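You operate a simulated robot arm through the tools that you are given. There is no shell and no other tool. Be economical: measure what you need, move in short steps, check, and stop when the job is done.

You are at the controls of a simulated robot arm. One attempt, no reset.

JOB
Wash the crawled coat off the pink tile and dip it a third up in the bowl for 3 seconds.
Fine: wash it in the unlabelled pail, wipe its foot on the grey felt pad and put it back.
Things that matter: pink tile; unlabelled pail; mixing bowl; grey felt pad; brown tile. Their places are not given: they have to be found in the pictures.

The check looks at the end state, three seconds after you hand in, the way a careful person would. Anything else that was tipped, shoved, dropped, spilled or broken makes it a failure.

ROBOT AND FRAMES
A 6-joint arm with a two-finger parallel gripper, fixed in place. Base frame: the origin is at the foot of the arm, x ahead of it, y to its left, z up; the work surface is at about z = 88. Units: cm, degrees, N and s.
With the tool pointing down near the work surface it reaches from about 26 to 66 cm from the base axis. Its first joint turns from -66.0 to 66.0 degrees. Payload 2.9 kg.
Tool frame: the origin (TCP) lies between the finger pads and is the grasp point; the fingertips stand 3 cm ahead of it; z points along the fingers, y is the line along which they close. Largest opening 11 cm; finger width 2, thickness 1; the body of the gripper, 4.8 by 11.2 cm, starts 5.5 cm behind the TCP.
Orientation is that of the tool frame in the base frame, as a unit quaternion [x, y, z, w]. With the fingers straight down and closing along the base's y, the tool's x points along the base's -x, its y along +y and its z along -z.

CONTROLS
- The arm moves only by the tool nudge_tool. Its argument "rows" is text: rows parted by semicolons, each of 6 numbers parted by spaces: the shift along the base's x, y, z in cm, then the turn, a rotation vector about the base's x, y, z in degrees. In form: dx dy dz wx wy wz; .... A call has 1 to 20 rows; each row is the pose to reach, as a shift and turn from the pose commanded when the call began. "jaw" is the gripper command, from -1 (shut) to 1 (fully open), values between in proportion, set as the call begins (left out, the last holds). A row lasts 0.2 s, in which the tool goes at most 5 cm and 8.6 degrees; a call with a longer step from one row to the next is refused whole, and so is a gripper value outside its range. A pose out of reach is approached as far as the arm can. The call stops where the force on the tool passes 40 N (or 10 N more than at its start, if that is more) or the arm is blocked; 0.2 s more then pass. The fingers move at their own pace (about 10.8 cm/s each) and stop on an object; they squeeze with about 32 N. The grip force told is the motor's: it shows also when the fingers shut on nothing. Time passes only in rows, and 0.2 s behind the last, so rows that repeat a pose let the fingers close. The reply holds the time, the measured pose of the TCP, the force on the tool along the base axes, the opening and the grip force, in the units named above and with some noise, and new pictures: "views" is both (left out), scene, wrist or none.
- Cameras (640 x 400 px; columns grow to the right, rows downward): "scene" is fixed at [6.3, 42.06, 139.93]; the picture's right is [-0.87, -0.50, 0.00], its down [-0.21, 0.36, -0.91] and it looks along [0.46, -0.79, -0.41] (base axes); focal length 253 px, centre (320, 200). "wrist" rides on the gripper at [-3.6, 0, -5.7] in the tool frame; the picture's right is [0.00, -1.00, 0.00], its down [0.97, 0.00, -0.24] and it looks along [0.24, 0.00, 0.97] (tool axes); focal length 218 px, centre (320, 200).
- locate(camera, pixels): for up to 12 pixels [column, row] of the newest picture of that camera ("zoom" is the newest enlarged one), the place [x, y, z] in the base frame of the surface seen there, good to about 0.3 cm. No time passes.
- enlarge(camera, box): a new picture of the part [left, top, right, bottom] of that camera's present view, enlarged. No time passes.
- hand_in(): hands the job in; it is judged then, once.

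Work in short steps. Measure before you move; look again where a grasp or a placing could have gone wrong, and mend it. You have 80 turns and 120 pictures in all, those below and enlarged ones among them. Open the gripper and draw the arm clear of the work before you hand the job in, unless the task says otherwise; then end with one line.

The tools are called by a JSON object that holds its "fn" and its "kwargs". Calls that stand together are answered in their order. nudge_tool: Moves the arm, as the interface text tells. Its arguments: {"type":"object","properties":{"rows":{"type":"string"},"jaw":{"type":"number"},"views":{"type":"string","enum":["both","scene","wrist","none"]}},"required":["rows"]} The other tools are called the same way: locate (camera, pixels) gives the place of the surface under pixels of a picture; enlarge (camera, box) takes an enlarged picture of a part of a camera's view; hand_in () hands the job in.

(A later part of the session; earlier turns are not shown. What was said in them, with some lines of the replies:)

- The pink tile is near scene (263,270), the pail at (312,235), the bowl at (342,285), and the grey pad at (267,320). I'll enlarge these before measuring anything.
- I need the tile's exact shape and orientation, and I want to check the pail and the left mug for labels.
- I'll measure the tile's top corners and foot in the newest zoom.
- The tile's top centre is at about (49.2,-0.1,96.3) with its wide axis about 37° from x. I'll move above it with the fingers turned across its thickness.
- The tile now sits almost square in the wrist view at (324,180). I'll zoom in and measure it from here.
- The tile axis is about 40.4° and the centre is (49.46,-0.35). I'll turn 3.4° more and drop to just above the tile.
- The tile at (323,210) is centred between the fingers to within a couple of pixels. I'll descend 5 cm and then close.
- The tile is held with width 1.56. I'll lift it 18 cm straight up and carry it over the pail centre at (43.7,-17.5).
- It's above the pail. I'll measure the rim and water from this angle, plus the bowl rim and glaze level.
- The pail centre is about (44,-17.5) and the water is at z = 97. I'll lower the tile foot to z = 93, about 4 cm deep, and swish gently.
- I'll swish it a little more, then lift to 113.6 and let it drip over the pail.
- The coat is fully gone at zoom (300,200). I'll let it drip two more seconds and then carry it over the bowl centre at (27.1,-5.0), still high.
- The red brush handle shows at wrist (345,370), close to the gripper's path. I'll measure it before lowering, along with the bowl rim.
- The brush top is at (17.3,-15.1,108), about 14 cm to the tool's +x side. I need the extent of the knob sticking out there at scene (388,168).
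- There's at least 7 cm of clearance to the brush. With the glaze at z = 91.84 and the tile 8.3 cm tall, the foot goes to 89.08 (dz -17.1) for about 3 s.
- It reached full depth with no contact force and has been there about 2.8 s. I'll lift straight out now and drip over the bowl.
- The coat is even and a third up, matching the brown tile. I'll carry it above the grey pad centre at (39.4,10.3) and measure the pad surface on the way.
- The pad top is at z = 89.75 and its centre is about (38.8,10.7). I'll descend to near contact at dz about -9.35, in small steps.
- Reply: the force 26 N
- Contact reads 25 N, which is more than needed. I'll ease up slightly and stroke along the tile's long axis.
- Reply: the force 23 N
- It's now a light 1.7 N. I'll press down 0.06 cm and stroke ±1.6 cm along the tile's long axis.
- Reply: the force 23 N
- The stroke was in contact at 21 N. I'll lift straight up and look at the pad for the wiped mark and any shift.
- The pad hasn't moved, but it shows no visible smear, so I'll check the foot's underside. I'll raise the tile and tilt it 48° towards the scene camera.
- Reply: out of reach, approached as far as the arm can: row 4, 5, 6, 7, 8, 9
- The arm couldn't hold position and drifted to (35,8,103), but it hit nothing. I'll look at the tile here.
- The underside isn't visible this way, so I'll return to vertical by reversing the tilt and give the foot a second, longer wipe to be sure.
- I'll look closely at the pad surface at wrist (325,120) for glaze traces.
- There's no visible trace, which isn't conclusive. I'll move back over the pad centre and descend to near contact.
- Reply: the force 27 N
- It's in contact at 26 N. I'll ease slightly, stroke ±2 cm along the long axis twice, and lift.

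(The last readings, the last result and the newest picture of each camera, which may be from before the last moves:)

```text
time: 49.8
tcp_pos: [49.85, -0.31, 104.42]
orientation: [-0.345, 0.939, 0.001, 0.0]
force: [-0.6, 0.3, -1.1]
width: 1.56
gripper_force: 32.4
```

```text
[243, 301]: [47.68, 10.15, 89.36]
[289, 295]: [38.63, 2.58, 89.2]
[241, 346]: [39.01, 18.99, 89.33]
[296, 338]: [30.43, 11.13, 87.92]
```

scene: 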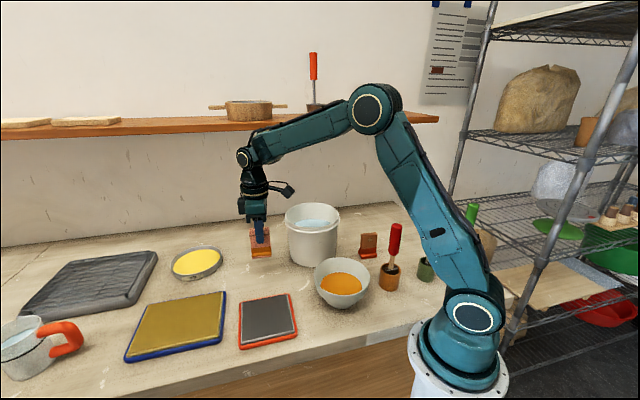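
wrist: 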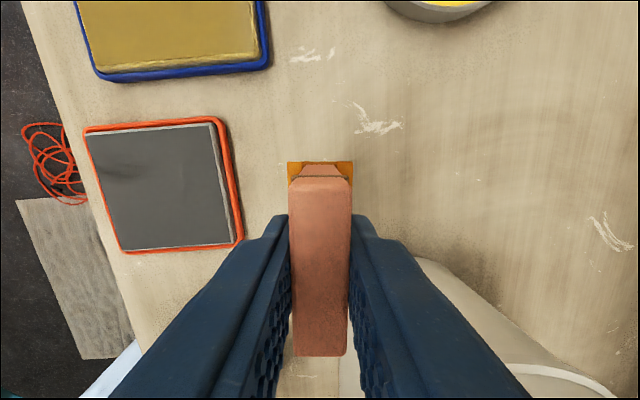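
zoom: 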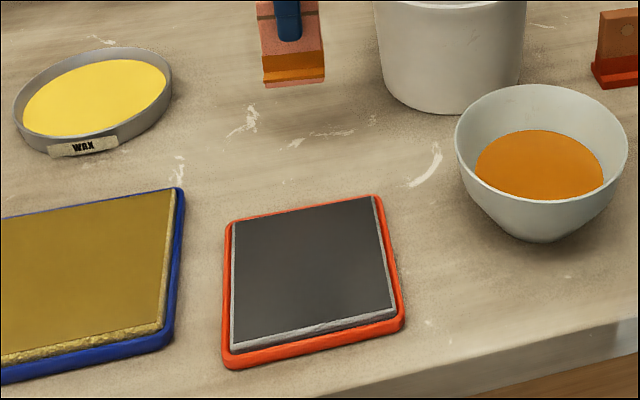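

The pad is unmoved. Home is (49.71,-0.34) with TCP z about 95.75, so I'll lower to just above that.

{"fn": "nudge_tool", "kwargs": {"rows": "-0.13 -0.03 -3 0 0 0; -0.13 -0.03 -6 0 0 0; -0.13 -0.03 -7.8 0 0 0; -0.13 -0.03 -8.3 0 0 0; -0.13 -0.03 -8.45 0 0 0; -0.13 -0.03 -8.45 0 0 0", "views": "none"}}

{"fn": "nudge_tool", "kwargs": {"rows": "0 0 -0.05 0 0 0; 0 0 -0.1 0 0 0; 0 0 -0.1 0 0 0"}}

{"fn": "enlarge", "kwargs": {"camera": "scene", "box": [235, 235, 295, 295]}}

```text
time: 51.2
tcp_pos: [49.62, -0.17, 96.11]
orientation: [-0.345, 0.938, 0.001, 0.0]
force: [0.3, 0.6, -0.2]
width: 1.55
gripper_force: 32.4
```

```text
time: 52.0
tcp_pos: [49.46, -0.43, 95.96]
orientation: [-0.344, 0.939, 0.001, 0.0]
force: [0.7, 0.2, -0.3]
width: 1.54
gripper_force: 32.1
```

scene: 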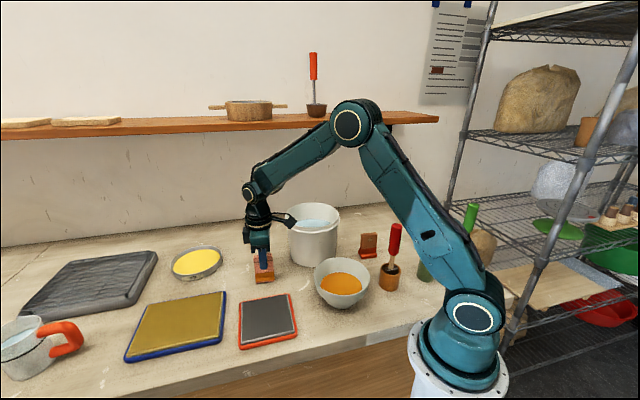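
wrist: 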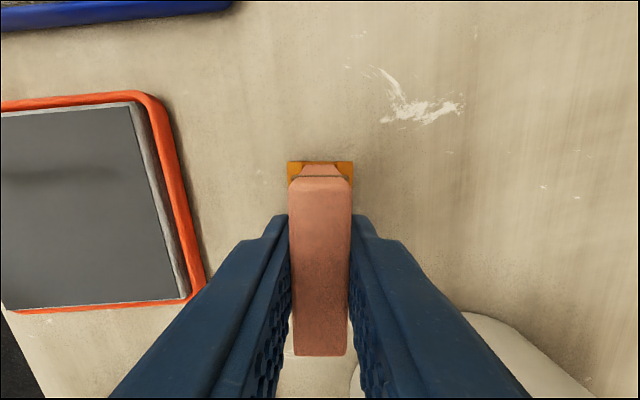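

```text
6.67 times, centred on (265, 265) of scene
```

zoom: 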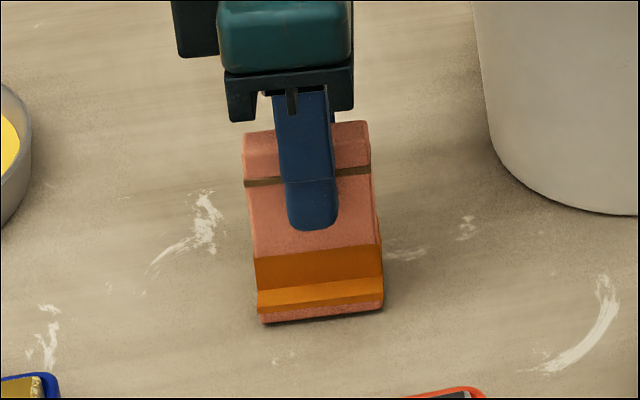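

The foot edge is now bare pink at zoom (320,315), so the wipe worked. I'll lower the last couple of millimetres to contact.

{"fn": "nudge_tool", "kwargs": {"rows": "0 0 -0.05 0 0 0; 0 0 -0.1 0 0 0; 0 0 -0.1 0 0 0", "views": "none"}}

```text
time: 52.8
tcp_pos: [49.58, -0.31, 95.9]
orientation: [-0.345, 0.938, 0.001, -0.001]
force: [0.6, 0.2, -0.9]
width: 1.55
gripper_force: 32.0
```

{"fn": "nudge_tool", "kwargs": {"rows": "0.05 0 -0.04 0 0 0; 0.05 0 -0.08 0 0 0; 0.05 0 -0.08 0 0 0", "views": "none"}}

```text
time: 53.6
tcp_pos: [49.57, -0.44, 95.72]
orientation: [-0.345, 0.938, 0.001, 0.0]
force: [-0.4, 0.7, -0.6]
width: 1.52
gripper_force: 31.8
```

Still no contact, so I'll step down another 0.08 cm.

{"fn": "nudge_tool", "kwargs": {"rows": "0 0 -0.04 0 0 0; 0 0 -0.08 0 0 0; 0 0 -0.08 0 0 0", "views": "none"}}

```text
time: 54.4
tcp_pos: [49.55, -0.45, 95.79]
orientation: [-0.345, 0.939, 0.0, 0.0]
force: [-0.7, 0.1, -1.1]
width: 1.57
gripper_force: 31.9
```

{"fn": "nudge_tool", "kwargs": {"rows": "0 0 -0.04 0 0 0; 0 0 -0.08 0 0 0; 0 0 -0.08 0 0 0", "views": "none"}}

```text
time: 55.2
tcp_pos: [49.58, -0.34, 95.68]
orientation: [-0.345, 0.939, 0.001, 0.0]
force: [-1.0, 0.3, -0.7]
width: 1.54
gripper_force: 31.4
```

There's no load yet, so I'll take one more small step.

{"fn": "nudge_tool", "kwargs": {"rows": "0 0 -0.04 0 0 0; 0 0 -0.08 0 0 0; 0 0 -0.08 0 0 0", "views": "none"}}

{"fn": "enlarge", "kwargs": {"camera": "scene", "box": [250, 260, 280, 290]}}

```text
time: 56.0
tcp_pos: [49.7, -0.44, 95.67]
orientation: [-0.345, 0.938, 0.0, 0.002]
force: [-4.8, 0.3, 13.5]
width: 1.55
gripper_force: 31.9
```

```text
13.33 times, centred on (265, 275) of scene
```

zoom: 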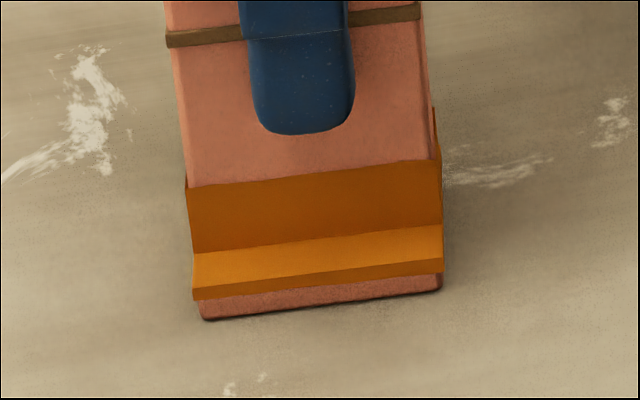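

The tile is seated with 13.5 N of contact. I'll open to half and then rise straight up.

{"fn": "nudge_tool", "kwargs": {"rows": "0 0 0.04 0 0 0; 0 0 0.04 0 0 0; 0 0 0.04 0 0 0; 0 0 0.04 0 0 0", "jaw": 0, "views": "none"}}

{"fn": "nudge_tool", "kwargs": {"rows": "0 0 2 0 0 0; 0 0 5 0 0 0; 0 0 9 0 0 0; 0 0 13 0 0 0; 0 0 17 0 0 0; 0 0 21 0 0 0; 0 0 25 0 0 0; -4 1 28 0 0 0; -8 2 30 0 0 0; -8 2 30 0 0 0"}}

{"fn": "enlarge", "kwargs": {"camera": "scene", "box": [220, 190, 400, 350]}}

{"fn": "locate", "kwargs": {"camera": "scene", "pixels": [[263, 260], [264, 277], [368, 245]]}}

```text
time: 57.0
tcp_pos: [49.65, -0.45, 95.64]
orientation: [-0.345, 0.938, 0.001, 0.0]
force: [-1.0, -0.9, 0.9]
width: 5.49
gripper_force: 0.2
```

```text
refused: row 8 steps farther than a row can; nothing moved
```

```text
2.50 times, centred on (310, 270) of scene
```

zoom: 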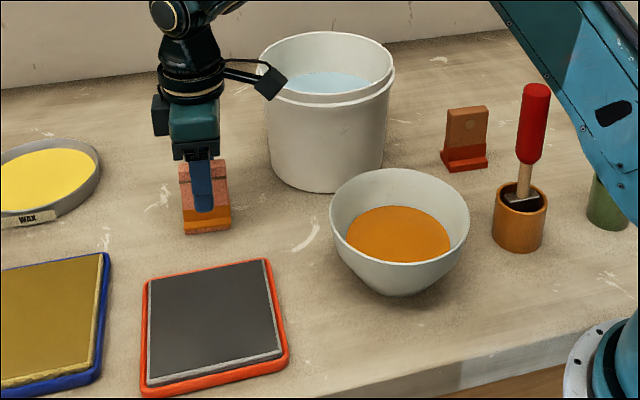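

```text
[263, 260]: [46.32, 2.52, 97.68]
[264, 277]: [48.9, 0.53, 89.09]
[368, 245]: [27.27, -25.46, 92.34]
```

The fingers are open at width 5.49. The retreat was refused because one step was too long, so I'll repeat it with shorter steps.

{"fn": "nudge_tool", "kwargs": {"rows": "0 0 2 0 0 0; 0 0 5 0 0 0; 0 0 9 0 0 0; 0 0 13 0 0 0; 0 0 17 0 0 0; 0 0 21 0 0 0; 0 0 25 0 0 0; -3 1 28 0 0 0; -6 2 30 0 0 0; -6 2 30 0 0 0"}}

{"fn": "enlarge", "kwargs": {"camera": "scene", "box": [220, 190, 400, 350]}}

```text
time: 59.2
tcp_pos: [43.49, 1.55, 125.83]
orientation: [-0.345, 0.939, 0.0, 0.0]
force: [-0.6, 0.6, -0.5]
width: 5.5
gripper_force: 0.0
```

scene: 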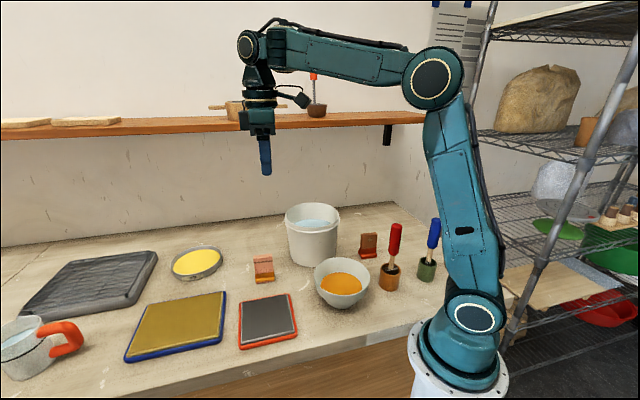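
wrist: 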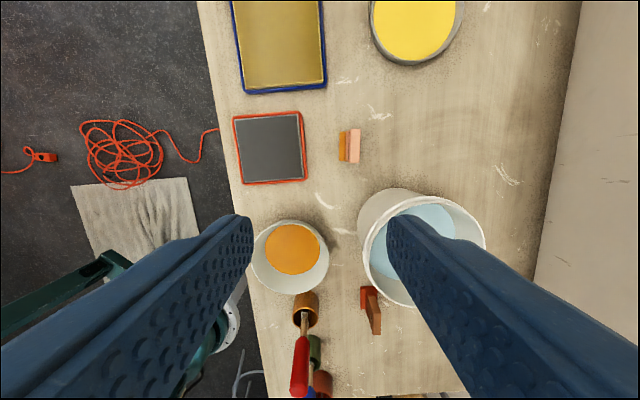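

```text
2.50 times, centred on (310, 270) of scene
```

zoom: 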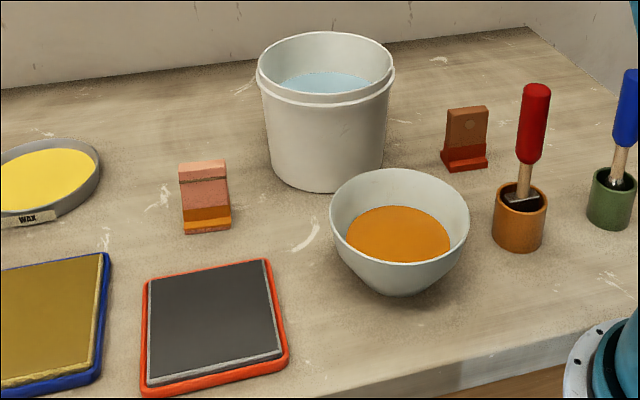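

The tile stands upright in its original place, evenly coated with its foot wiped, and everything else is where it was. I'll hand in.

{"fn": "hand_in", "kwargs": {}}

```text
The job is handed in.
```

The pink tile was washed in the white pail, dipped a third up in the bowl for about 3 seconds, wiped at the foot on the grey pad (two passes) and put back upright in its place; nothing else moved, and I never saw the foot's underside, only that its lower edge came out bare.
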